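You operate a simulated robot arm through the tools that you are given. There is no shell and no other tool. Be economical: measure what you need, move in short steps, check, and stop when the job is done.

You are at the controls of a simulated two-armed robot. One attempt, no reset.

JOB
Put one of the blue boxes from the top of the big cartons on the top of the low table. Turn the left bin dial to 1. Close the middle sock label flap. Take the yellow box that says "ball" from the low shelf of the low shelving, wall side and leave it on top of the blue pack. Put the slim carton from the middle shelf of the low shelving, wall side on the low shelf of the low shelving, wall side. Put the black pack marked "27" from the low shelf of the low shelving, open side on the middle shelf of the low shelving, wall side and the black pack marked "92" on the middle shelf of the low shelving, open side. Stack the medium grey pack from the top of the narrow table on top of the small grey pack. The order is free. Set down upright: yellow box.

It is judged by the outcome, as a careful person would: the job done as asked, and still so three seconds after it is handed in. It fails if anything else is knocked over, pushed out of place, dropped, spilled or broken.

ROBOT AND FRAMES
Two 7-joint arms with three-finger grippers on one trunk, on a base that drives. Base frame: it is fixed to the floor where the robot stands at the start and does not move with it; the origin is under the middle of the robot, x ahead of it, y to its left, z up. Units: cm, rad, N and s.
The left shoulder is at the start at [4.6, 15.4, 99.6], the right one opposite. With the tool pointing down near the work surface each hand reaches from about 10 to 60 cm from the robot's upright axis, wherever it stands, measured 20 degrees to its own side. Places, roughly: black pack [75, 400, 50]; blue box [50, 25, 75]; blue box (8x6x4 cm) [50, 0, 80]; blue pack [0, 375, 50]; grey pack [375, -225, 75]; left bin dial [-110, -70, 90]; low shelf of the low shelving, wall side [10, 390, 50]; low table [380, -90, 70]; middle shelf of the low shelving, open side [60, 390, 90]; middle shelf of the low shelving, wall side [10, 390, 90]; middle sock label flap [-110, 100, 100]; slim carton [0, 375, 100]; yellow box [25, 350, 50]. Payload 2.69 kg a hand.
The TCP of each hand is the grasp point between the finger pads, 2.9 cm short of the fingertips. In the tool frame z runs along the fingers and y along their closing line. The gripper opens to 12 cm. The gripper's body begins 7.8 cm behind the TCP.
Orientation is that of the tool frame in the base frame, as a unit quaternion [w, x, y, z]. With the fingers straight down and closing along the base's y, the tool's x points along the base's -x, its y along +y and its z along -z.

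CONTROLS
- The arms move only by the tool step_arm. It takes "left_motion", "right_motion" or both (then of equal length, played together; a hand with none holds still); each is a list that holds one entry, the list of rows, each a list of 7 numbers: the shift along the base's x, y, z in cm, then the turn, a rotation vector about the base's x, y, z in rad, then the gripper command, from -1 (shut) to 1 (fully open), values between in proportion. In form: [[[x, y, z, rx, ry, rz, hand], ...]]. A call has 1 to 12 rows; each row shifts and turns the commanded pose from where the row before left it. A row lasts 0.2 s, in which the tool goes at most 5 cm and 0.15 rad; a call with a longer step from one row to the next is refused whole, and so is a gripper value outside its range. Where a pose cannot be reached the arm comes as near as it can. A force on the tool above 40 N (or 10 N above the force at the start of the call, whichever is more), or a blocked arm, ends the call early, and 0.2 s more pass. Each finger halts on what it meets, pressing with about 44 N; the grip force reading is that of the motor and also rises with nothing between the fingers. The clock runs only during rows and for 0.2 s after the last one: add rows that do not move to give the fingers time. The reply holds the time, the measured pose of the TCP, the force on the tool along the base axes, the opening and the grip force, in the units named above and with some noise, with the torque about the TCP (base axes, N m) and any sound that the robot's microphone picked up, and new pictures: "pictures" is both (left out), scene, wrist or none (wrist: the cameras of the hands that moved).
- Cameras (640 x 400 px; columns grow to the right, rows downward): "scene" is now at [16.3, 0.29, 117.32]; the picture's right is [0.05, -1.00, 0.00], its down [-0.28, -0.01, -0.96] and it looks along [0.96, 0.05, -0.28] (base axes); focal length 214 px, centre (320, 200). "left" rides on the left gripper at [6.3, 0, -10.4] in its tool frame; the picture's right is [0.00, 1.00, 0.00], its down [-0.83, 0.00, -0.56] and it looks along [-0.56, 0.00, 0.83] (tool axes); focal length 275 px, centre (320, 200). "right" rides on the right gripper at [6.3, 0, -10.4] in its tool frame; the picture's right is [0.00, 1.00, 0.00], its down [-0.83, 0.00, -0.56] and it looks along [-0.56, 0.00, 0.83] (tool axes); focal length 275 px, centre (320, 200). There is no depth. A picture from a camera that has moved, and an enlarged one, comes with that camera's place and axes in the base frame and with its lens.
- raise_lower(by): slides the trunk up (or, below 0, down) by that many cm; the arms and the scene camera ride with it, the base frame stays. It gives what a move gives, with no picture.
- drive_base(legs): drives the robot by 1 to 6 legs, each [ahead, left, turn to the left] in cm, cm and rad, along the robot's own axes; the way and the turn of a leg run together, so that a leg with both is an arc; at most 150 cm and 3.142 rad a leg. The arms and the cameras ride along, it lands a little off, and it stops where it bumps. It gives what a move gives, and a new picture of the scene camera.
- turn_head(pan, tilt): turns the head with the scene camera to pan (to the left, within 1.396 rad either way) and tilt (down, from -0.506 to 1.204), counted from straight ahead of the robot. It gives what a move gives, and a new picture of the scene camera.
- enlarge(camera, box): a new picture of the part [left, top, right, bottom] of that camera's present view, enlarged. No time passes.
- close_job(): hands the job in; it is judged then, once.

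Go step by step. Nothing tells you exact positions but the pictures and the camera data: compare them with the known pose of the tool, close in by small moves and look again before you grip or let go. The budget is 207 turns and 260 pictures, counting those below and the enlarged ones. Unless the task says otherwise, let go and move clear before handing in.

The tools are called after "Call:" as name(argument=value, ...) on one line, values as JSON. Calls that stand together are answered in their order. step_arm: Moves the arms, as the interface text tells. Its arguments: {"type":"object","properties":{"left_motion":{"type":"array","items":{"type":"array","items":{"type":"array","items":{"type":"number"}}}},"right_motion":{"type":"array","items":{"type":"array","items":{"type":"array","items":{"type":"number"}}}},"pictures":{"type":"string","enum":["both","scene","wrist","none"]}},"required":[]} The other tools are called the same way: raise_lower (by) slides the trunk up or down; drive_base (legs) drives the base; turn_head (pan, tilt) turns the head that bears the scene camera; enlarge (camera, box) takes an enlarged picture of a part of a camera's view; close_job () hands the job in.

At the start:

```text
t: 0.0
left_ee_pos: [35.89, 19.05, 111.53]
left_tcp_rot: [0.001, 0.0, 1.0, -0.001]
left_contact_force: [0.4, -0.4, -0.4]
left_torque: [-0.02, -0.01, 0.04]
left_finger_gap: 12.01
left_gripper_force: 0.0
right_ee_pos: [39.54, -9.53, 103.48]
right_tcp_rot: [0.0, 0.0, 1.0, -0.001]
right_contact_force: [0.4, -0.4, -0.2]
right_torque: [-0.01, -0.02, -0.02]
right_finger_gap: 11.97
right_gripper_force: 0.1
trunk travel left (down, up): [-36.5, 7.3]
robot x, y, heading: [0.06, -0.43, -0.0]
head pan, tilt: [0.052, 0.283]
```

scene: 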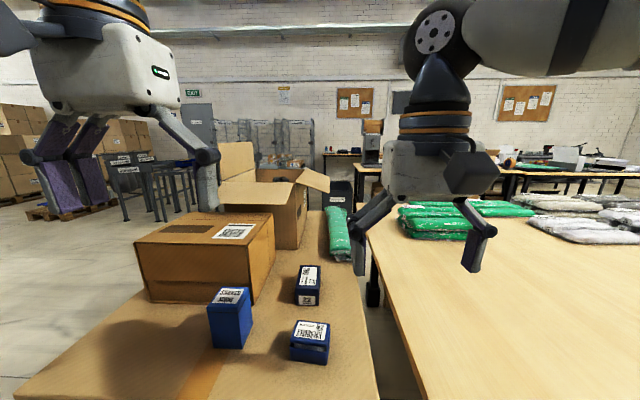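
right: 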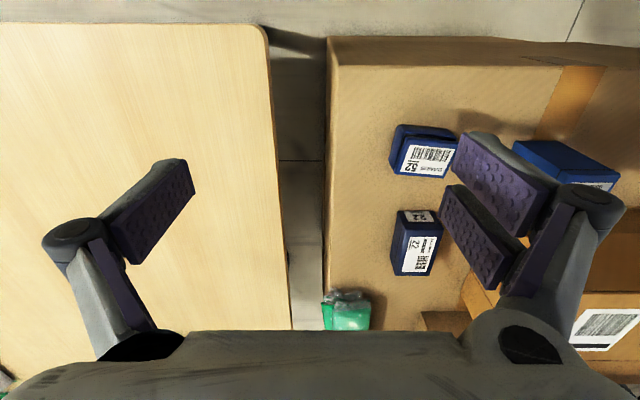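
left: 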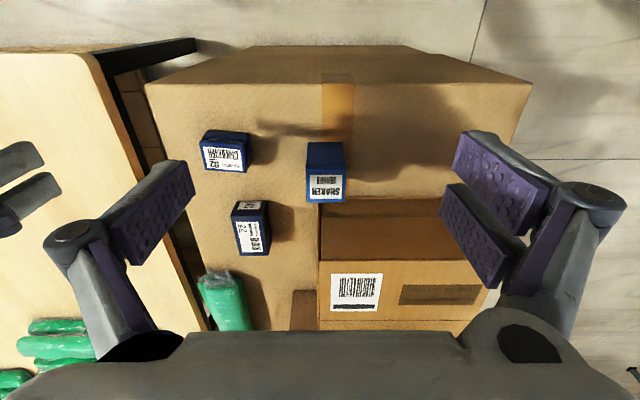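

I see three blue boxes on the carton: two smaller ones lying at about [48,4,81] and [63,6,81], and one standing further left. I'll enlarge the view to read their labels and look around the room before moving.

Call:
enlarge(camera="scene", box=[180, 220, 380, 380])

Call:
turn_head(pan=1.2, tilt=0.2)

Call:
turn_head(pan=-1.0, tilt=0.2)

```text
2.50 times, centred on (280, 300) of scene
camera zoom: at [16.3, 0.29, 117.32], right [0.05, -1.0, 0.0], down [-0.28, -0.01, -0.96], along [0.96, 0.05, -0.28], focal length 536 px, centre (420, -50)
```

zoom: 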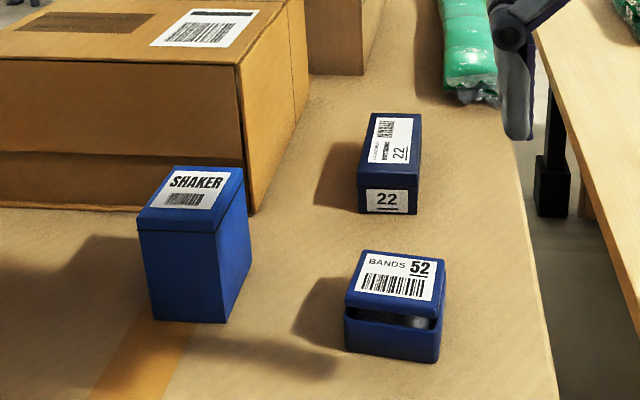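

```text
t: 1.4
left_ee_pos: [35.95, 19.09, 111.5]
left_tcp_rot: [0.001, 0.0, 1.0, 0.0]
left_contact_force: [0.2, 0.8, -0.9]
left_torque: [0.02, -0.01, -0.02]
left_finger_gap: 12.02
left_gripper_force: 0.0
right_ee_pos: [39.43, -9.56, 103.3]
right_tcp_rot: [0.001, 0.0, 1.0, -0.001]
right_contact_force: [0.0, 0.1, 0.4]
right_torque: [0.01, 0.01, -0.03]
right_finger_gap: 12.0
right_gripper_force: 0.1
trunk travel left (down, up): [-36.5, 7.3]
robot x, y, heading: [0.37, -0.1, -0.004]
head pan, tilt: [1.201, 0.201]
camera scene: at [10.35, 8.49, 118.09], right [0.93, -0.36, 0.0], down [-0.07, -0.19, -0.98], along [0.35, 0.91, -0.2], focal length 214 px, centre (320, 200)
```

scene: 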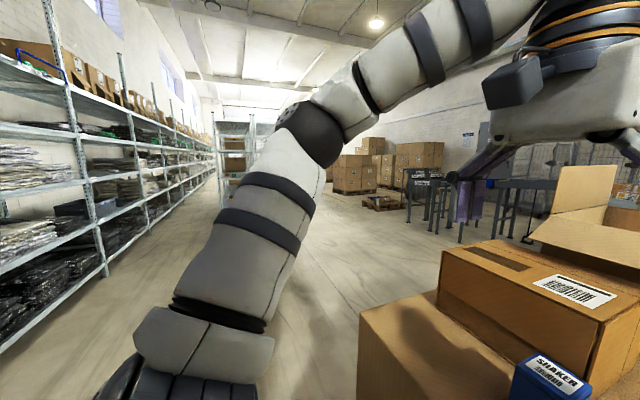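

```text
t: 3.4
left_ee_pos: [35.86, 19.07, 111.44]
left_tcp_rot: [0.0, 0.001, 1.0, 0.0]
left_contact_force: [0.0, 0.4, -0.2]
left_torque: [-0.02, 0.0, 0.03]
left_finger_gap: 12.03
left_gripper_force: 0.0
right_ee_pos: [39.5, -9.55, 103.34]
right_tcp_rot: [0.0, 0.0, 1.0, 0.0]
right_contact_force: [-1.0, 0.3, 0.7]
right_torque: [0.01, 0.0, 0.01]
right_finger_gap: 11.96
right_gripper_force: 0.1
trunk travel left (down, up): [-36.5, 7.3]
robot x, y, heading: [-0.32, 0.08, 0.0]
head pan, tilt: [-1.0, 0.201]
camera scene: at [12.01, -8.03, 118.09], right [-0.84, -0.54, 0.0], down [-0.11, 0.17, -0.98], along [0.53, -0.82, -0.2], focal length 214 px, centre (320, 200)
```

scene: 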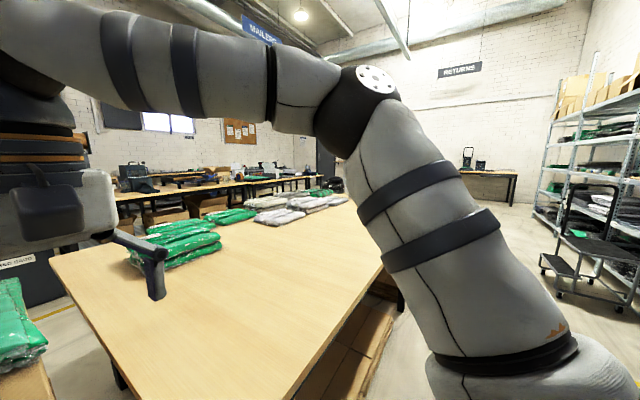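

The standing SHAKER box is easy for the left hand, at about [51,20,86 top]. I'll bring the left hand above it and face the head forward.

Call:
step_arm(left_motion=[[[3.08, 0.25, -3.2, 0, 0, 0, 1], [3.08, 0.25, -3.2, 0, 0, 0, 1], [3.08, 0.25, -3.2, 0, 0, 0, 1], [3.08, 0.25, -3.2, 0, 0, 0, 1], [3.08, 0.25, -3.2, 0, 0, 0, 1], [0, 0, 0, 0, 0, 0, 1]]], pictures="wrist")

Call:
turn_head(pan=0, tilt=0.3)

Call:
enlarge(camera="scene", box=[300, 110, 640, 260])

```text
t: 4.8
left_ee_pos: [51.12, 20.38, 95.45]
left_tcp_rot: [0.001, 0.001, 1.0, 0.0]
left_contact_force: [0.2, -0.2, -0.3]
left_torque: [0.02, -0.01, -0.02]
left_finger_gap: 11.99
left_gripper_force: 0.0
right_ee_pos: [39.26, -9.44, 103.38]
right_tcp_rot: [0.0, 0.0, 1.0, 0.0]
right_contact_force: [-0.1, -0.2, 0.0]
right_torque: [-0.02, -0.02, -0.05]
right_finger_gap: 12.01
right_gripper_force: 0.0
trunk travel left (down, up): [-36.5, 7.3]
robot x, y, heading: [-0.13, 0.07, -0.005]
head pan, tilt: [-1.0, 0.201]
camera left: at [44.79, 20.42, 105.87], right [0.0, 1.0, 0.0], down [0.83, 0.0, 0.56], along [0.56, 0.0, -0.83], focal length 275 px, centre (320, 200)
```

left: 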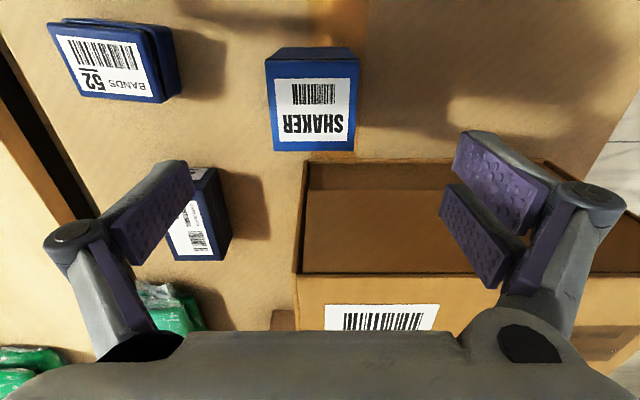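

```text
t: 6.1
left_ee_pos: [51.23, 20.35, 95.48]
left_tcp_rot: [0.0, 0.0, 1.0, 0.0]
left_contact_force: [0.0, 0.2, 0.6]
left_torque: [0.02, 0.0, -0.01]
left_finger_gap: 11.98
left_gripper_force: 0.1
right_ee_pos: [39.58, -9.62, 103.4]
right_tcp_rot: [0.0, 0.0, 1.0, 0.001]
right_contact_force: [0.3, 0.1, 0.1]
right_torque: [0.0, -0.01, -0.01]
right_finger_gap: 12.03
right_gripper_force: 0.0
trunk travel left (down, up): [-36.5, 7.3]
robot x, y, heading: [-0.07, 0.01, 0.001]
head pan, tilt: [0.0, 0.3]
camera scene: at [16.31, -0.2, 117.16], right [0.0, -1.0, 0.0], down [-0.3, 0.0, -0.96], along [0.96, 0.0, -0.3], focal length 214 px, centre (320, 200)
```

scene: 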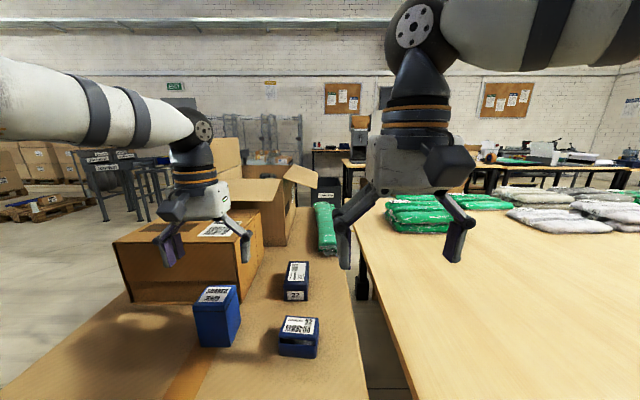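

```text
1.88 times, centred on (470, 185) of scene
camera zoom: at [16.31, -0.2, 117.16], right [0.0, -1.0, 0.0], down [-0.3, 0.0, -0.96], along [0.96, 0.0, -0.3], focal length 404 px, centre (38, 228)
```

zoom: 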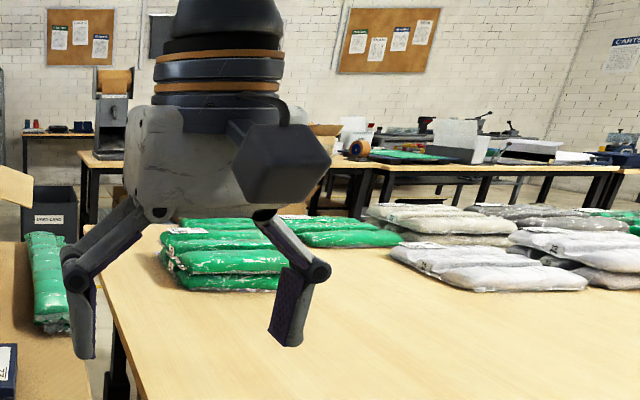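

SHAKER's top centre works out at about [50.4,20.1,86], so the hand is nearly over it. I'll go down and grip.

Call:
step_arm(left_motion=[[[-0.7, -0.2, -3.3, 0, 0, 0, 1], [0, 0, -3.3, 0, 0, 0, 1], [0, 0, -3.3, 0, 0, 0, 1], [0, 0, -3.0, 0, 0, 0, 1], [0, 0, 0, 0, 0, 0, 0], [0, 0, 0, 0, 0, 0, -1], [0, 0, 0, 0, 0, 0, -1]]], pictures="both")

```text
t: 7.7
left_ee_pos: [50.52, 20.2, 82.71]
left_tcp_rot: [0.0, 0.0, 1.0, -0.001]
left_contact_force: [-1.0, 1.5, 1.5]
left_torque: [-0.04, -0.03, 0.03]
left_finger_gap: 5.72
left_gripper_force: 43.8
right_ee_pos: [39.4, -9.58, 103.39]
right_tcp_rot: [0.002, 0.0, 1.0, -0.001]
right_contact_force: [0.3, 0.6, -0.1]
right_torque: [0.02, 0.0, -0.01]
right_finger_gap: 11.99
right_gripper_force: 0.0
trunk travel left (down, up): [-36.5, 7.3]
robot x, y, heading: [-0.02, 0.38, 0.003]
head pan, tilt: [0.0, 0.3]
camera scene: at [16.29, -0.19, 117.16], right [0.0, -1.0, 0.0], down [-0.3, 0.0, -0.96], along [0.96, 0.0, -0.3], focal length 214 px, centre (320, 200)
camera left: at [44.2, 20.23, 93.03], right [0.0, 1.0, 0.0], down [0.83, 0.0, 0.56], along [0.56, 0.0, -0.83], focal length 275 px, centre (320, 200)
```

scene: 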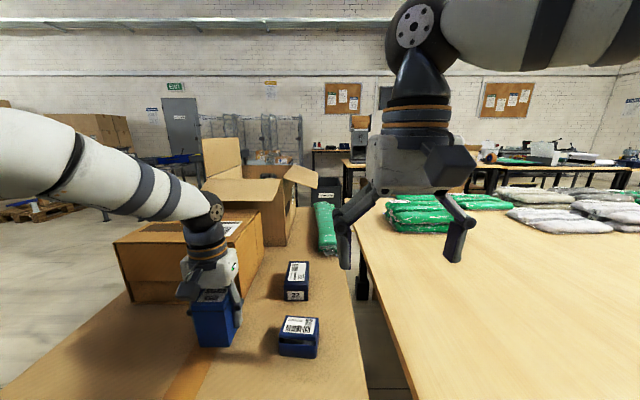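
left: 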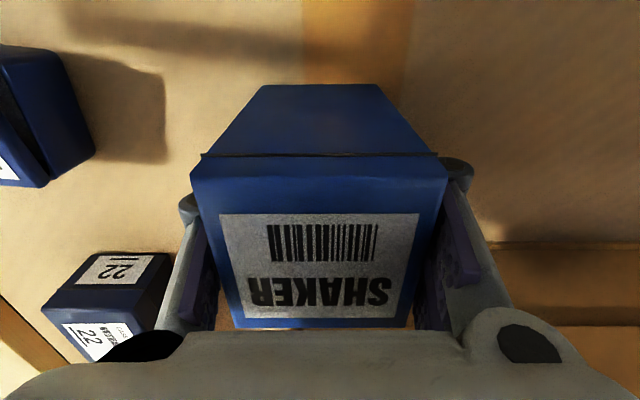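

The grip is firm (5.7 cm gap, 44 N). I'll lift, retract, then back away from the carton to find a route along the left aisle.

Call:
step_arm(left_motion=[[[0, 0, 4, 0, 0, 0, -1], [0, 0, 4.5, 0, 0, 0, -1], [0, 0, 4.5, 0, 0, 0, -1], [-2, 0, 4, 0, 0, 0, -1], [-4, 0, 0.5, 0, 0, 0, -1], [-4, 0, 0, 0, 0, 0, -1], [-4, 0, 0, 0, 0, 0, -1]]], pictures="none")

Call:
drive_base(legs=[[-30, 0, 0], [0, 110, 0]])

```text
t: 9.3
left_ee_pos: [36.49, 20.21, 100.3]
left_tcp_rot: [0.001, -0.001, 1.0, 0.0]
left_contact_force: [0.1, -0.2, -0.7]
left_torque: [0.0, 0.0, 0.01]
left_finger_gap: 5.67
left_gripper_force: 44.3
right_ee_pos: [39.53, -9.6, 103.32]
right_tcp_rot: [0.001, 0.0, 1.0, 0.0]
right_contact_force: [-0.6, -0.9, -0.7]
right_torque: [0.01, 0.02, 0.01]
right_finger_gap: 12.0
right_gripper_force: 0.0
trunk travel left (down, up): [-36.5, 7.3]
robot x, y, heading: [-0.27, 0.01, -0.0]
head pan, tilt: [0.0, 0.3]
```

```text
t: 19.7
left_ee_pos: [7.09, 129.97, 100.27]
left_tcp_rot: [0.0, 0.004, 1.0, 0.0]
left_contact_force: [-0.2, -0.2, -2.0]
left_torque: [0.01, -0.01, 0.01]
left_finger_gap: 5.7
left_gripper_force: 43.7
right_ee_pos: [9.79, 100.23, 103.36]
right_tcp_rot: [0.0, 0.004, 1.0, 0.0]
right_contact_force: [0.3, -0.6, -0.6]
right_torque: [-0.01, -0.02, 0.0]
right_finger_gap: 12.0
right_gripper_force: 0.0
trunk travel left (down, up): [-36.5, 7.3]
robot x, y, heading: [-29.43, 109.89, -0.006]
head pan, tilt: [0.0, 0.3]
camera scene: at [-13.29, 109.82, 117.16], right [-0.01, -1.0, 0.0], down [-0.3, 0.0, -0.96], along [0.96, -0.01, -0.3], focal length 214 px, centre (320, 200)
```

scene: 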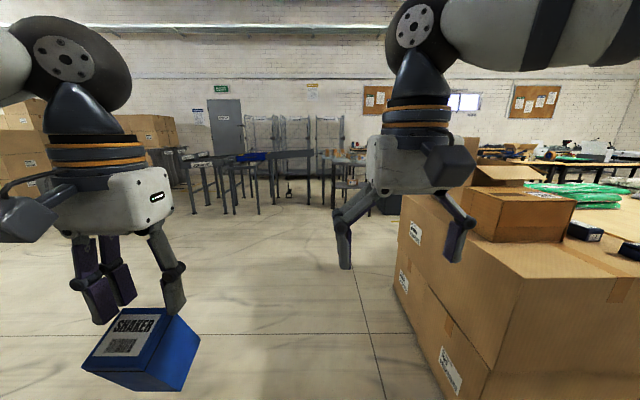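

The aisle ahead is clear for about 250 cm. I'll drive forward and look toward the low table.

Call:
drive_base(legs=[[150, 0, 0], [60, 0, -0.6]])

Call:
turn_head(pan=-0.5, tilt=0.3)

```text
t: 30.2
left_ee_pos: [219.47, 86.25, 100.1]
left_tcp_rot: [-0.001, 0.3, 0.954, 0.001]
left_contact_force: [0.7, 0.1, -1.5]
left_torque: [0.0, -0.02, 0.03]
left_finger_gap: 5.71
left_gripper_force: 43.9
right_ee_pos: [204.96, 60.34, 103.46]
right_tcp_rot: [0.0, 0.301, 0.954, 0.0]
right_contact_force: [-0.1, -0.6, 0.4]
right_torque: [0.02, 0.02, 0.03]
right_finger_gap: 12.01
right_gripper_force: 0.1
trunk travel left (down, up): [-36.5, 7.3]
robot x, y, heading: [178.09, 90.54, -0.612]
head pan, tilt: [0.0, 0.3]
camera scene: at [191.38, 81.24, 117.15], right [-0.57, -0.82, 0.0], down [-0.24, 0.17, -0.96], along [0.78, -0.55, -0.3], focal length 214 px, centre (320, 200)
```

scene: 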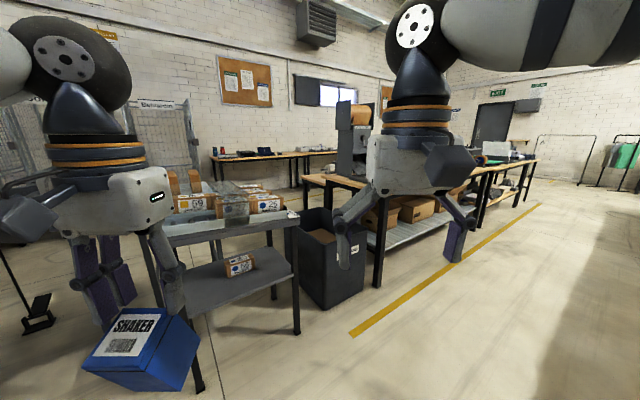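

```text
t: 31.1
left_ee_pos: [219.51, 86.41, 100.21]
left_tcp_rot: [0.0, 0.301, 0.954, 0.0]
left_contact_force: [0.5, 0.1, -0.7]
left_torque: [-0.01, -0.01, 0.04]
left_finger_gap: 5.69
left_gripper_force: 44.2
right_ee_pos: [204.97, 60.44, 103.3]
right_tcp_rot: [-0.001, 0.301, 0.954, 0.0]
right_contact_force: [1.0, 0.2, 0.2]
right_torque: [0.0, -0.03, 0.04]
right_finger_gap: 11.99
right_gripper_force: 0.1
trunk travel left (down, up): [-36.5, 7.3]
robot x, y, heading: [178.06, 90.81, -0.613]
head pan, tilt: [-0.499, 0.3]
camera scene: at [187.87, 78.26, 117.16], right [-0.9, -0.45, 0.0], down [-0.13, 0.26, -0.96], along [0.43, -0.86, -0.3], focal length 214 px, centre (320, 200)
```

scene: 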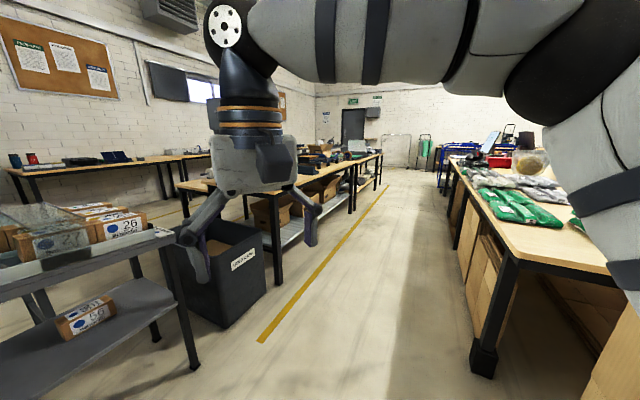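

The wooden table with the machine, front edge at x≈283 and running from y≈-36, is probably the low table. I'll turn to face +x, slide along the aisle in front of it and look.

Call:
drive_base(legs=[[0, 0, 0.613], [36, 0, 0], [0, -145, 0]])

Call:
turn_head(pan=0, tilt=0.45)

Call:
turn_head(pan=-0.8, tilt=0.3)

```text
t: 46.0
left_ee_pos: [248.46, -35.32, 100.22]
left_tcp_rot: [0.0, 0.016, 1.0, 0.001]
left_contact_force: [0.0, 0.4, -0.5]
left_torque: [0.05, 0.0, -0.02]
left_finger_gap: 5.65
left_gripper_force: 43.7
right_ee_pos: [250.43, -65.22, 103.32]
right_tcp_rot: [0.0, 0.016, 1.0, 0.0]
right_contact_force: [-0.1, -0.3, 1.1]
right_torque: [0.02, 0.01, -0.01]
right_finger_gap: 11.99
right_gripper_force: 0.1
trunk travel left (down, up): [-36.5, 7.3]
robot x, y, heading: [211.21, -54.53, -0.027]
head pan, tilt: [-0.499, 0.3]
camera scene: at [226.28, -59.57, 117.16], right [-0.51, -0.86, 0.0], down [-0.26, 0.15, -0.96], along [0.82, -0.48, -0.3], focal length 214 px, centre (320, 200)
```

scene: 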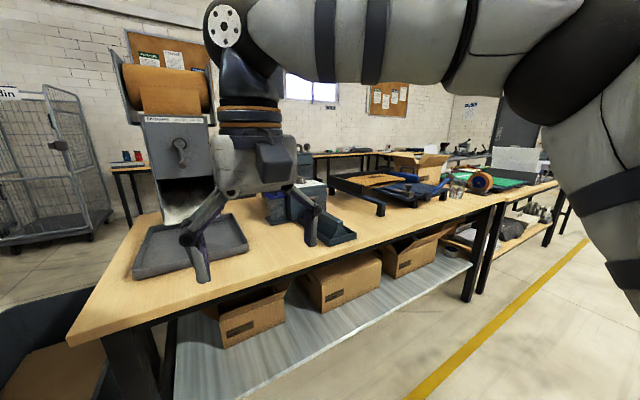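

```text
t: 46.9
left_ee_pos: [248.37, -35.41, 100.22]
left_tcp_rot: [0.0, 0.015, 1.0, 0.0]
left_contact_force: [-0.5, 0.0, -1.1]
left_torque: [0.03, -0.05, 0.01]
left_finger_gap: 5.69
left_gripper_force: 43.6
right_ee_pos: [250.38, -65.11, 103.39]
right_tcp_rot: [0.0, 0.015, 1.0, 0.0]
right_contact_force: [-0.5, -0.4, 0.1]
right_torque: [-0.02, 0.0, 0.02]
right_finger_gap: 12.0
right_gripper_force: 0.1
trunk travel left (down, up): [-36.5, 7.3]
robot x, y, heading: [210.97, -54.6, -0.031]
head pan, tilt: [0.0, 0.45]
camera scene: at [227.41, -55.14, 115.77], right [-0.03, -1.0, 0.0], down [-0.43, 0.01, -0.9], along [0.9, -0.03, -0.44], focal length 214 px, centre (320, 200)
```

scene: 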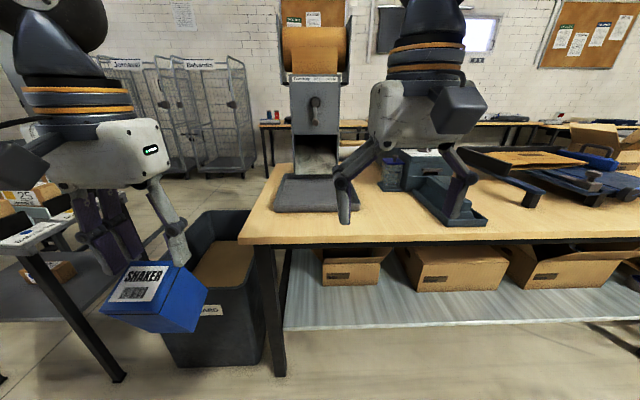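

```text
t: 48.0
left_ee_pos: [248.48, -35.42, 100.16]
left_tcp_rot: [0.0, 0.016, 1.0, 0.0]
left_contact_force: [0.3, 0.4, -0.2]
left_torque: [0.0, 0.0, 0.03]
left_finger_gap: 5.68
left_gripper_force: 43.9
right_ee_pos: [250.41, -65.29, 103.45]
right_tcp_rot: [-0.001, 0.015, 1.0, 0.0]
right_contact_force: [-0.4, 0.2, 0.0]
right_torque: [-0.02, 0.0, 0.02]
right_finger_gap: 12.03
right_gripper_force: 0.0
trunk travel left (down, up): [-36.5, 7.3]
robot x, y, heading: [211.22, -54.61, -0.033]
head pan, tilt: [-0.799, 0.3]
camera scene: at [224.53, -61.73, 117.15], right [-0.74, -0.67, 0.0], down [-0.2, 0.22, -0.96], along [0.64, -0.71, -0.3], focal length 214 px, centre (320, 200)
```

scene: 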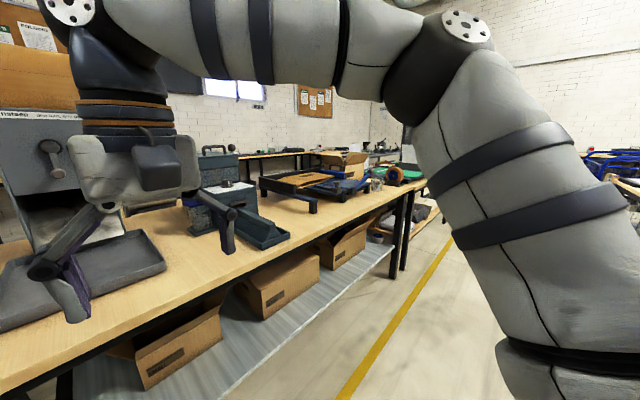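

I'll look in more detail at the table tops to identify the narrow table and the grey packs.

Call:
enlarge(camera="scene", box=[190, 130, 450, 260])

Call:
turn_head(pan=-0.35, tilt=0.2)

Call:
enlarge(camera="scene", box=[300, 130, 560, 290])

```text
2.46 times, centred on (320, 195) of scene
camera zoom: at [224.53, -61.73, 117.15], right [-0.74, -0.67, 0.0], down [-0.2, 0.22, -0.96], along [0.64, -0.71, -0.3], focal length 528 px, centre (320, 212)
```

zoom: 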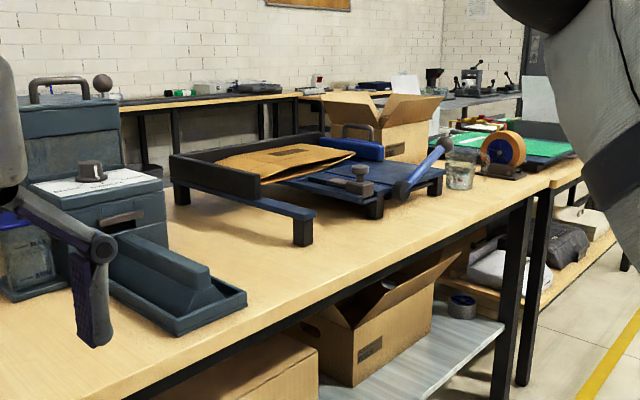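

```text
t: 48.9
left_ee_pos: [248.38, -35.33, 100.18]
left_tcp_rot: [0.0, 0.016, 1.0, 0.0]
left_contact_force: [-0.4, -0.2, -1.7]
left_torque: [-0.02, -0.04, -0.02]
left_finger_gap: 5.7
left_gripper_force: 44.4
right_ee_pos: [250.49, -65.21, 103.31]
right_tcp_rot: [0.001, 0.016, 1.0, 0.0]
right_contact_force: [0.4, -0.1, 0.7]
right_torque: [0.03, -0.01, 0.0]
right_finger_gap: 12.01
right_gripper_force: 0.1
trunk travel left (down, up): [-36.5, 7.3]
robot x, y, heading: [211.04, -54.14, -0.028]
head pan, tilt: [-0.351, 0.201]
camera scene: at [226.87, -58.33, 118.08], right [-0.37, -0.93, 0.0], down [-0.19, 0.07, -0.98], along [0.91, -0.37, -0.2], focal length 214 px, centre (320, 200)
```

scene: 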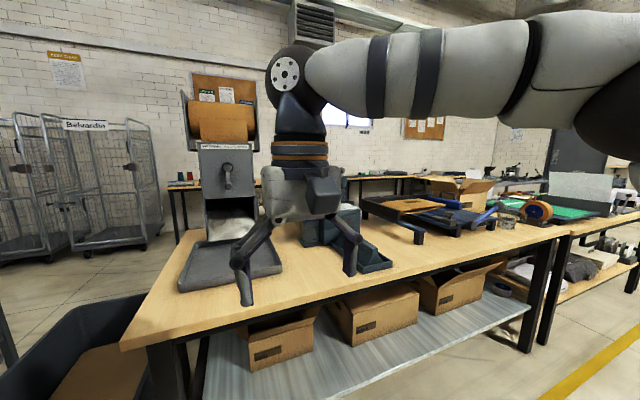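

```text
2.46 times, centred on (430, 210) of scene
camera zoom: at [226.87, -58.33, 118.08], right [-0.37, -0.93, 0.0], down [-0.19, 0.07, -0.98], along [0.91, -0.37, -0.2], focal length 528 px, centre (49, 175)
```

zoom: 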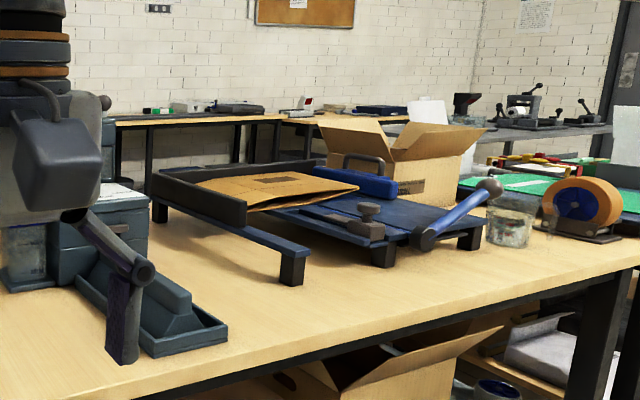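

No grey packs are visible yet. I'll slide further along the aisle to see the next table.

Call:
drive_base(legs=[[0, 0, 0.03], [0, -120, 0]])

Call:
enlarge(camera="scene", box=[200, 120, 640, 395])

```text
t: 58.8
left_ee_pos: [247.49, -154.39, 100.18]
left_tcp_rot: [0.0, 0.003, 1.0, 0.0]
left_contact_force: [0.2, 0.2, -1.3]
left_torque: [0.0, -0.01, -0.01]
left_finger_gap: 5.69
left_gripper_force: 44.8
right_ee_pos: [250.12, -184.08, 103.36]
right_tcp_rot: [0.0, 0.003, 1.0, 0.0]
right_contact_force: [0.5, -0.6, -0.3]
right_torque: [-0.02, -0.02, 0.0]
right_finger_gap: 12.0
right_gripper_force: 0.0
trunk travel left (down, up): [-36.5, 7.3]
robot x, y, heading: [210.38, -174.09, -0.001]
head pan, tilt: [-0.351, 0.201]
camera scene: at [226.48, -177.82, 118.08], right [-0.35, -0.94, 0.0], down [-0.19, 0.07, -0.98], along [0.92, -0.34, -0.2], focal length 214 px, centre (320, 200)
```

scene: 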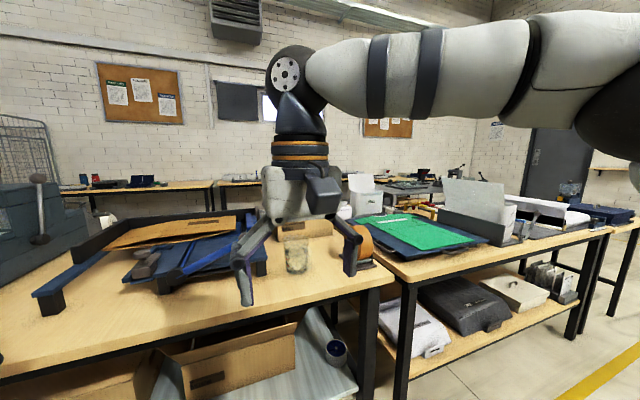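

```text
1.45 times, centred on (420, 258) of scene
camera zoom: at [226.48, -177.82, 118.08], right [-0.35, -0.94, 0.0], down [-0.19, 0.07, -0.98], along [0.92, -0.34, -0.2], focal length 312 px, centre (174, 116)
```

zoom: 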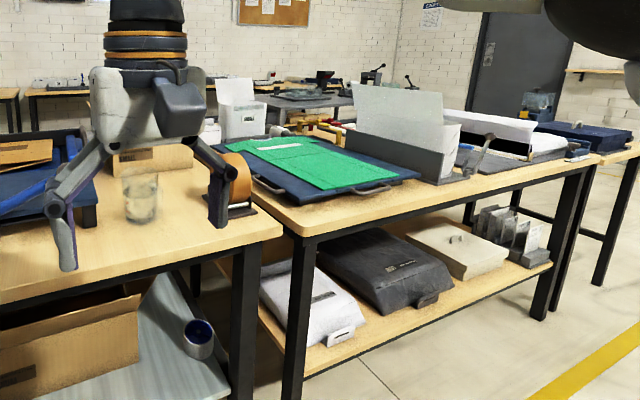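

The hinted places lie at or just behind this row's back edge, so I'll raise the trunk and look over the clutter.

Call:
raise_lower(by=7.2)

Call:
turn_head(pan=0.15, tilt=0.2)

Call:
enlarge(camera="scene", box=[150, 100, 500, 320])

```text
t: 59.9
left_ee_pos: [247.56, -154.3, 107.22]
left_tcp_rot: [-0.001, 0.003, 1.0, 0.0]
left_contact_force: [0.4, -0.2, -1.0]
left_torque: [0.02, 0.03, 0.01]
left_finger_gap: 5.68
left_gripper_force: 44.1
right_ee_pos: [250.27, -184.04, 110.53]
right_tcp_rot: [-0.001, 0.002, 1.0, 0.001]
right_contact_force: [0.1, -0.1, -0.2]
right_torque: [0.02, 0.06, 0.03]
right_finger_gap: 11.98
right_gripper_force: 0.0
trunk travel left (down, up): [-43.7, 0.1]
robot x, y, heading: [210.71, -174.58, -0.005]
head pan, tilt: [-0.351, 0.201]
```

```text
t: 60.8
left_ee_pos: [247.4, -154.37, 107.39]
left_tcp_rot: [0.0, 0.003, 1.0, 0.001]
left_contact_force: [0.3, 0.0, -0.8]
left_torque: [0.0, 0.02, 0.05]
left_finger_gap: 5.68
left_gripper_force: 44.5
right_ee_pos: [250.31, -184.16, 110.56]
right_tcp_rot: [0.001, 0.004, 1.0, 0.0]
right_contact_force: [-0.3, -0.3, -0.8]
right_torque: [-0.02, -0.02, -0.02]
right_finger_gap: 11.98
right_gripper_force: 0.1
trunk travel left (down, up): [-43.7, 0.1]
robot x, y, heading: [210.57, -174.7, -0.007]
head pan, tilt: [0.15, 0.201]
camera scene: at [220.31, -173.19, 126.32], right [0.14, -0.99, 0.0], down [-0.2, -0.03, -0.98], along [0.97, 0.14, -0.2], focal length 214 px, centre (320, 200)
```

scene: 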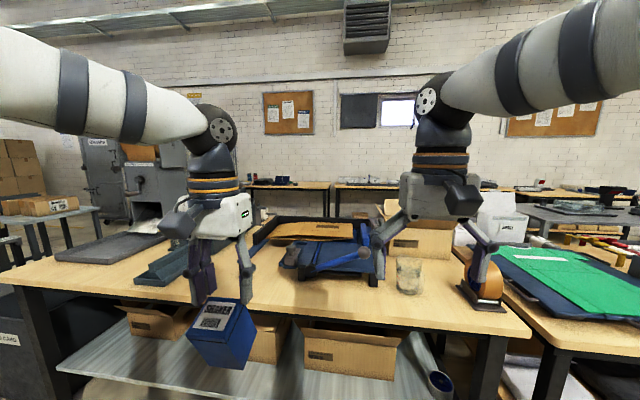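

```text
1.82 times, centred on (325, 210) of scene
camera zoom: at [220.31, -173.19, 126.32], right [0.14, -0.99, 0.0], down [-0.2, -0.03, -0.98], along [0.97, 0.14, -0.2], focal length 390 px, centre (311, 182)
```

zoom: 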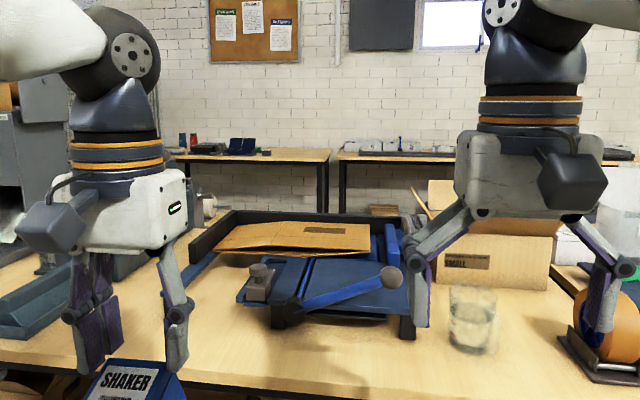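

The hinted spots are hidden directly behind this row of tables, so low and narrow tables probably stand in the next aisle. I'll drive back left to find a way around.

Call:
drive_base(legs=[[-5, 0, 0], [0, 145, 0], [0, 140, 0]])

Call:
turn_head(pan=0.6, tilt=0.3)

```text
t: 83.1
left_ee_pos: [243.63, 129.93, 107.48]
left_tcp_rot: [0.0, 0.001, 1.0, 0.0]
left_contact_force: [0.2, -0.1, -1.9]
left_torque: [0.01, -0.01, 0.01]
left_finger_gap: 5.68
left_gripper_force: 44.0
right_ee_pos: [246.44, 100.11, 110.6]
right_tcp_rot: [0.001, 0.003, 1.0, 0.001]
right_contact_force: [0.5, -0.1, 0.7]
right_torque: [0.0, 0.0, 0.0]
right_finger_gap: 12.01
right_gripper_force: 0.1
trunk travel left (down, up): [-43.7, 0.1]
robot x, y, heading: [207.18, 109.74, -0.011]
head pan, tilt: [0.15, 0.201]
camera scene: at [216.54, 111.12, 126.32], right [0.14, -0.99, 0.0], down [-0.2, -0.03, -0.98], along [0.97, 0.14, -0.2], focal length 214 px, centre (320, 200)
```

scene: 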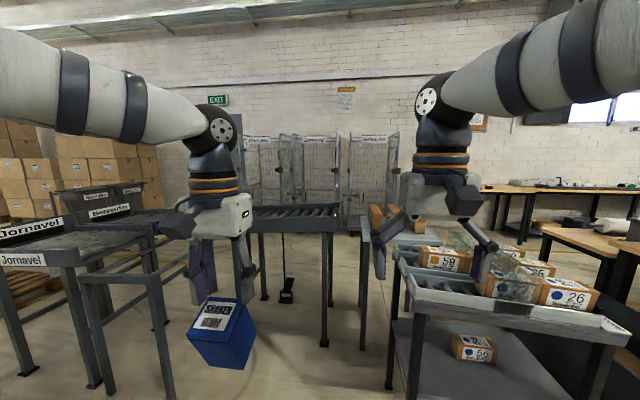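

```text
t: 84.0
left_ee_pos: [243.64, 129.98, 107.41]
left_tcp_rot: [0.0, 0.002, 1.0, 0.0]
left_contact_force: [0.4, -0.2, -0.8]
left_torque: [0.01, -0.02, 0.0]
left_finger_gap: 5.67
left_gripper_force: 44.3
right_ee_pos: [246.38, 100.21, 110.64]
right_tcp_rot: [0.001, 0.003, 1.0, 0.0]
right_contact_force: [-0.4, -0.7, 0.5]
right_torque: [-0.01, 0.0, 0.04]
right_finger_gap: 11.96
right_gripper_force: 0.0
trunk travel left (down, up): [-43.7, 0.1]
robot x, y, heading: [206.99, 109.86, -0.004]
head pan, tilt: [0.6, 0.3]
camera scene: at [215.06, 114.99, 125.39], right [0.56, -0.83, 0.0], down [-0.24, -0.17, -0.96], along [0.79, 0.54, -0.3], focal length 214 px, centre (320, 200)
```

scene: 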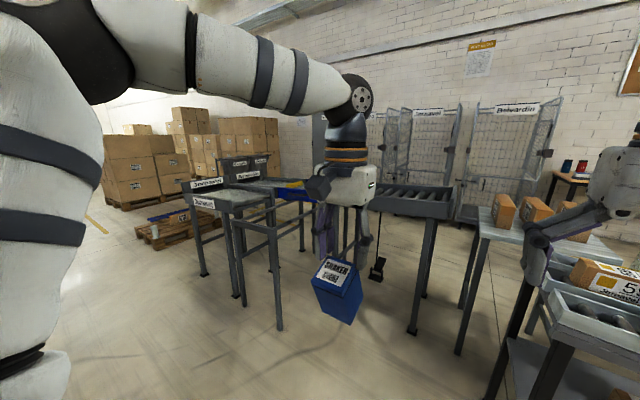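

A conveyor group spans y≈30–300; there's a gap between it and the pallets at y≈345. I'll go there and look ahead.

Call:
drive_base(legs=[[0, 120, 0], [0, 115, 0]])

Call:
turn_head(pan=0, tilt=0.35)

Call:
turn_head(pan=1.39, tilt=0.3)

```text
t: 102.2
left_ee_pos: [244.42, 365.5, 107.48]
left_tcp_rot: [0.0, 0.003, 1.0, 0.0]
left_contact_force: [0.1, 0.2, -0.6]
left_torque: [0.0, 0.0, 0.01]
left_finger_gap: 0.0
left_gripper_force: 28.8
right_ee_pos: [247.15, 335.83, 110.64]
right_tcp_rot: [0.001, 0.003, 1.0, 0.0]
right_contact_force: [-0.5, -1.2, 0.1]
right_torque: [0.02, 0.01, -0.01]
right_finger_gap: 11.98
right_gripper_force: 0.2
trunk travel left (down, up): [-43.7, 0.1]
robot x, y, heading: [207.68, 345.82, -0.003]
head pan, tilt: [0.6, 0.3]
camera scene: at [215.79, 350.66, 125.39], right [0.56, -0.83, 0.0], down [-0.25, -0.17, -0.96], along [0.79, 0.53, -0.3], focal length 214 px, centre (320, 200)
```

scene: 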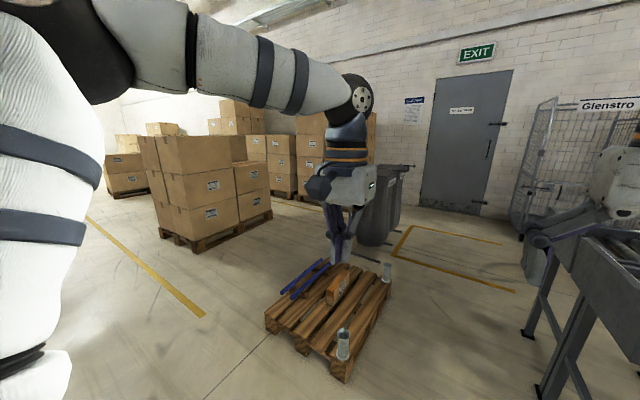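

```text
t: 103.2
left_ee_pos: [244.47, 365.59, 107.34]
left_tcp_rot: [0.0, 0.003, 1.0, 0.0]
left_contact_force: [0.1, -0.8, -0.5]
left_torque: [-0.02, 0.0, -0.04]
left_finger_gap: 0.01
left_gripper_force: 28.2
right_ee_pos: [247.13, 335.95, 110.52]
right_tcp_rot: [0.0, 0.004, 1.0, 0.0]
right_contact_force: [0.2, -0.5, -1.0]
right_torque: [0.01, 0.01, -0.04]
right_finger_gap: 12.0
right_gripper_force: 0.1
trunk travel left (down, up): [-43.7, 0.1]
robot x, y, heading: [207.48, 345.93, -0.009]
head pan, tilt: [0.0, 0.351]
camera scene: at [217.36, 345.38, 124.92], right [-0.01, -1.0, 0.0], down [-0.34, 0.0, -0.94], along [0.94, -0.01, -0.34], focal length 214 px, centre (320, 200)
```

scene: 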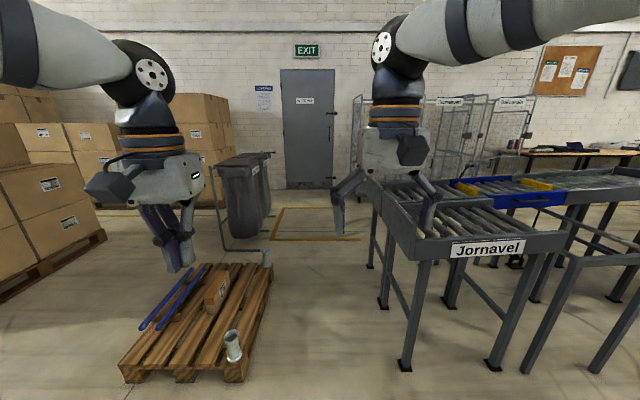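

```text
t: 104.7
left_ee_pos: [244.47, 365.57, 107.47]
left_tcp_rot: [0.0, 0.003, 1.0, 0.0]
left_contact_force: [-0.1, 0.1, -1.1]
left_torque: [-0.01, 0.0, -0.02]
left_finger_gap: 0.03
left_gripper_force: 28.5
right_ee_pos: [247.19, 335.82, 110.6]
right_tcp_rot: [0.001, 0.003, 1.0, 0.0]
right_contact_force: [0.5, 0.7, 0.2]
right_torque: [0.0, 0.03, 0.0]
right_finger_gap: 11.98
right_gripper_force: 0.1
trunk travel left (down, up): [-43.7, 0.1]
robot x, y, heading: [207.61, 345.65, -0.005]
head pan, tilt: [1.389, 0.3]
camera scene: at [209.8, 354.6, 125.39], right [0.98, -0.19, 0.0], down [-0.06, -0.29, -0.96], along [0.18, 0.94, -0.3], focal length 214 px, centre (320, 200)
```

scene: 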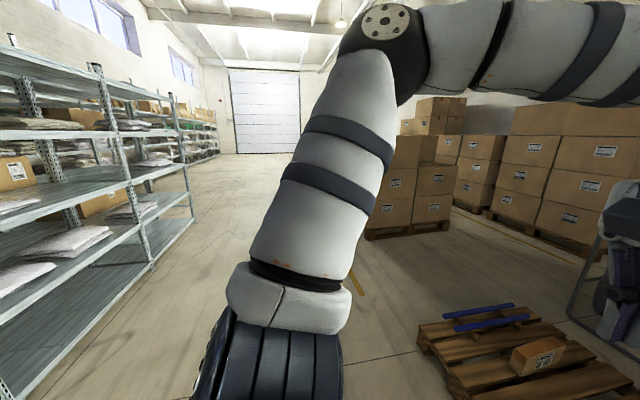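

The left gripper is empty: the SHAKER box fell somewhere on this last stretch. I'll look back along the path for it.

Call:
turn_head(pan=-1.1, tilt=0.6)

Call:
turn_head(pan=-0.1, tilt=1.1)

```text
t: 107.0
left_ee_pos: [244.39, 365.56, 107.39]
left_tcp_rot: [0.0, 0.002, 1.0, 0.0]
left_contact_force: [0.0, -1.2, 1.0]
left_torque: [0.01, 0.02, 0.01]
left_finger_gap: 0.02
left_gripper_force: 28.2
right_ee_pos: [247.19, 335.86, 110.62]
right_tcp_rot: [0.001, 0.004, 1.0, -0.001]
right_contact_force: [-0.1, -0.6, 0.8]
right_torque: [0.02, -0.01, 0.03]
right_finger_gap: 12.0
right_gripper_force: 0.0
trunk travel left (down, up): [-43.7, 0.1]
robot x, y, heading: [208.13, 345.69, -0.008]
head pan, tilt: [-1.1, 0.6]
camera scene: at [212.01, 337.53, 122.64], right [-0.89, -0.45, 0.0], down [-0.25, 0.5, -0.83], along [0.37, -0.74, -0.56], focal length 214 px, centre (320, 200)
```

scene: 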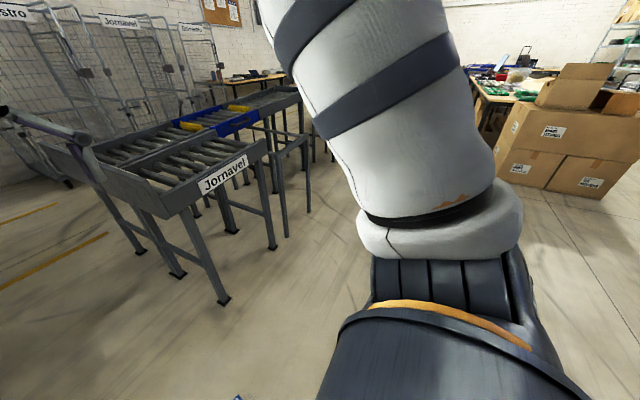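

```text
t: 108.2
left_ee_pos: [244.37, 365.67, 107.42]
left_tcp_rot: [0.0, 0.004, 1.0, 0.0]
left_contact_force: [-0.2, -0.3, 0.3]
left_torque: [-0.02, 0.01, -0.01]
left_finger_gap: 0.0
left_gripper_force: 28.6
right_ee_pos: [247.15, 335.63, 110.48]
right_tcp_rot: [0.0, 0.003, 1.0, 0.0]
right_contact_force: [-0.7, 0.4, 0.2]
right_torque: [-0.01, -0.01, 0.01]
right_finger_gap: 12.0
right_gripper_force: 0.0
trunk travel left (down, up): [-43.7, 0.1]
robot x, y, heading: [207.99, 345.41, -0.01]
head pan, tilt: [-0.099, 1.1]
camera scene: at [214.33, 344.76, 118.78], right [-0.11, -0.99, 0.0], down [-0.89, 0.09, -0.45], along [0.45, -0.05, -0.89], focal length 214 px, centre (320, 200)
```

scene: 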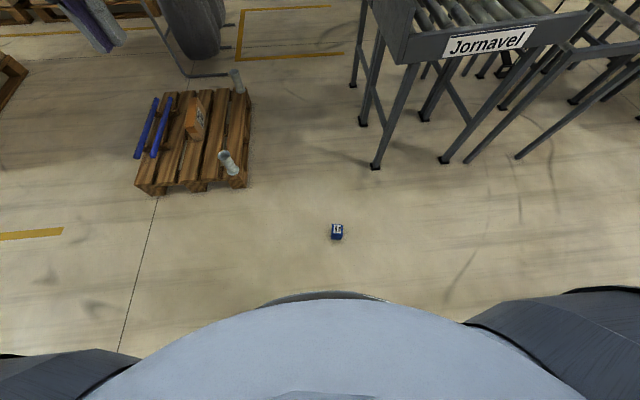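

The box lies on the floor at about [251,331]. I'll look closer before picking it up.

Call:
enlarge(camera="scene", box=[297, 207, 377, 257])

Call:
enlarge(camera="left", box=[0, 0, 640, 400])

Call:
enlarge(camera="right", box=[0, 0, 640, 400])

```text
8.00 times, centred on (337, 232) of scene
camera zoom: at [214.33, 344.76, 118.78], right [-0.11, -0.99, 0.0], down [-0.89, 0.09, -0.45], along [0.45, -0.05, -0.89], focal length 1716 px, centre (184, -56)
```

zoom: 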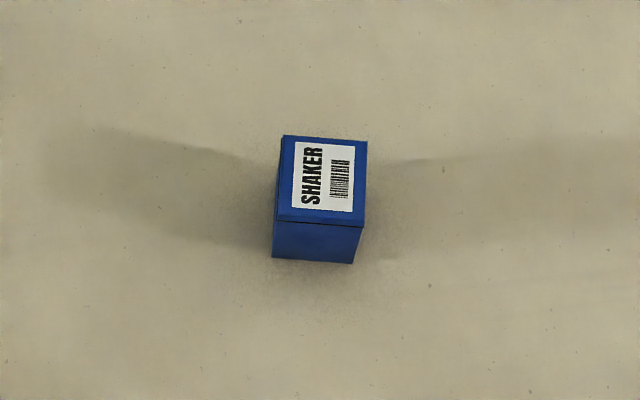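

```text
1.00 times, centred on (320, 200) of left (not enlarged: the box is as wide or as high as the picture)
camera zoom: at [238.06, 365.73, 117.78], right [0.01, 1.0, 0.0], down [0.83, -0.01, 0.56], along [0.56, -0.01, -0.83], focal length 275 px, centre (320, 200)
```

zoom: 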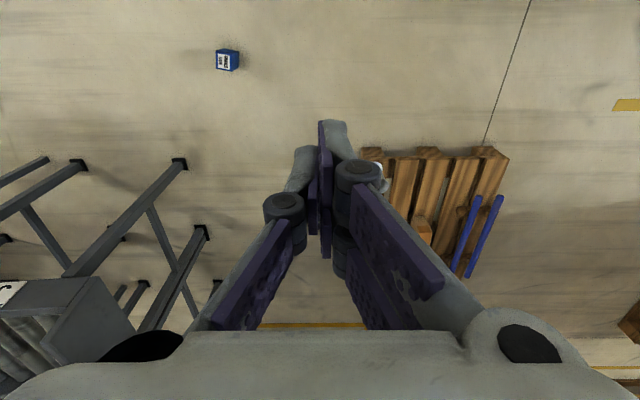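

```text
1.00 times, centred on (320, 200) of right (not enlarged: the box is as wide or as high as the picture)
camera zoom: at [240.8, 335.81, 120.98], right [0.0, 1.0, 0.0], down [0.83, 0.0, 0.56], along [0.56, 0.0, -0.83], focal length 275 px, centre (320, 200)
```

zoom: 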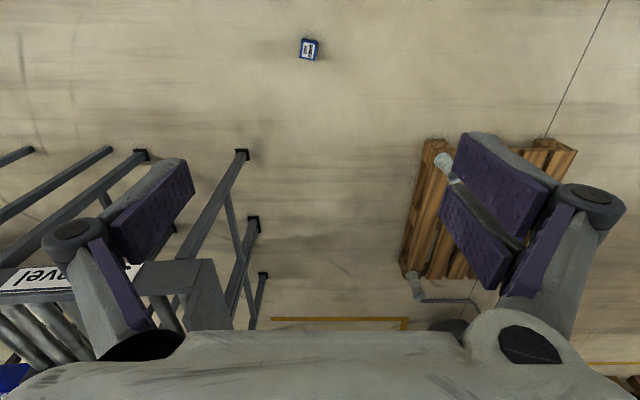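

The box is standing intact. I'll lower the trunk and go down over it with the right hand.

Call:
raise_lower(by=-43.5)

Call:
step_arm(right_motion=[[[0.5, -0.6, -4.6, 0, 0, 0, 1], [0.5, -0.6, -4.6, 0, 0, 0, 1], [0.5, -0.6, -4.6, 0, 0, 0, 1], [0.5, -0.6, -4.6, 0, 0, 0, 1], [0.5, -0.6, -4.6, 0, 0, 0, 1], [0.5, -0.6, -4.6, 0, 0, 0, 1], [0.3, -0.2, -4.6, 0, 0, 0, 1], [0, 0, -4.6, 0, 0, 0, 1], [0, 0, -4.6, 0, 0, 0, 1], [0, 0, -1.5, 0, 0, 0, 1]]], pictures="wrist")

```text
refused: -43.5 is not a number from -40 to 40
```

```text
t: 110.4
left_ee_pos: [244.42, 365.59, 107.55]
left_tcp_rot: [-0.001, 0.002, 1.0, 0.0]
left_contact_force: [-0.2, -0.4, 0.6]
left_torque: [0.0, 0.02, 0.02]
left_finger_gap: 0.02
left_gripper_force: 28.7
right_ee_pos: [250.62, 332.11, 67.7]
right_tcp_rot: [0.002, 0.004, 1.0, 0.0]
right_contact_force: [0.4, 0.5, -0.2]
right_torque: [0.0, 0.0, 0.01]
right_finger_gap: 11.99
right_gripper_force: 0.1
trunk travel left (down, up): [-43.7, 0.1]
robot x, y, heading: [207.96, 345.69, -0.006]
head pan, tilt: [-0.099, 1.1]
camera right: at [244.12, 332.03, 78.01], right [0.0, 1.0, 0.0], down [0.83, 0.0, 0.56], along [0.56, 0.0, -0.83], focal length 275 px, centre (320, 200)
```

right: 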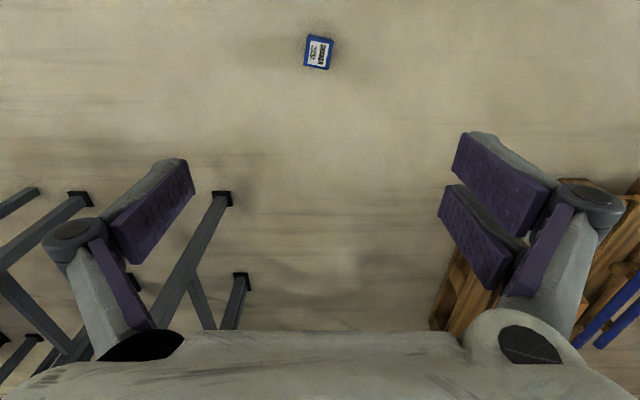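

Call:
raise_lower(by=-40)

Call:
step_arm(right_motion=[[[0.1, 0, -4, 0, 0, -0.1, 1], [0, 0, -4, 0, 0, -0.05, 1], [0, 0, -1, 0, 0, 0, 1]]], pictures="wrist")

```text
t: 114.3
left_ee_pos: [244.39, 365.58, 67.43]
left_tcp_rot: [-0.001, 0.003, 1.0, 0.0]
left_contact_force: [0.4, 0.3, -0.2]
left_torque: [0.02, -0.01, 0.06]
left_finger_gap: 0.0
left_gripper_force: 28.6
right_ee_pos: [250.44, 332.11, 27.72]
right_tcp_rot: [0.001, 0.004, 1.0, 0.0]
right_contact_force: [0.1, 0.2, -0.2]
right_torque: [0.01, 0.04, 0.01]
right_finger_gap: 12.0
right_gripper_force: 0.1
trunk travel left (down, up): [-3.7, 40.1]
robot x, y, heading: [207.95, 345.7, -0.009]
head pan, tilt: [-0.099, 1.1]
```

```text
t: 115.1
left_ee_pos: [244.29, 365.53, 67.46]
left_tcp_rot: [0.0, 0.003, 1.0, 0.0]
left_contact_force: [-0.2, 0.5, -0.7]
left_torque: [0.0, 0.01, 0.03]
left_finger_gap: 0.03
left_gripper_force: 28.8
right_ee_pos: [250.61, 332.05, 18.67]
right_tcp_rot: [0.001, 0.078, 0.997, 0.0]
right_contact_force: [0.1, 0.4, 0.0]
right_torque: [0.02, 0.01, 0.03]
right_finger_gap: 12.02
right_gripper_force: 0.0
trunk travel left (down, up): [-3.7, 40.1]
robot x, y, heading: [207.78, 345.64, -0.007]
head pan, tilt: [-0.099, 1.1]
camera right: at [244.3, 332.98, 29.08], right [0.15, 0.99, 0.0], down [0.82, -0.13, 0.56], along [0.55, -0.09, -0.83], focal length 275 px, centre (320, 200)
```

right: 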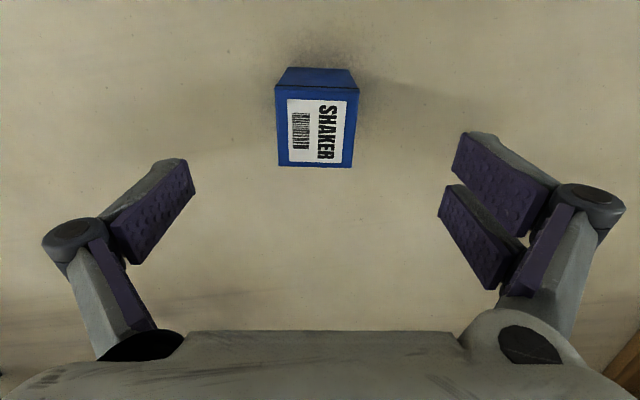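

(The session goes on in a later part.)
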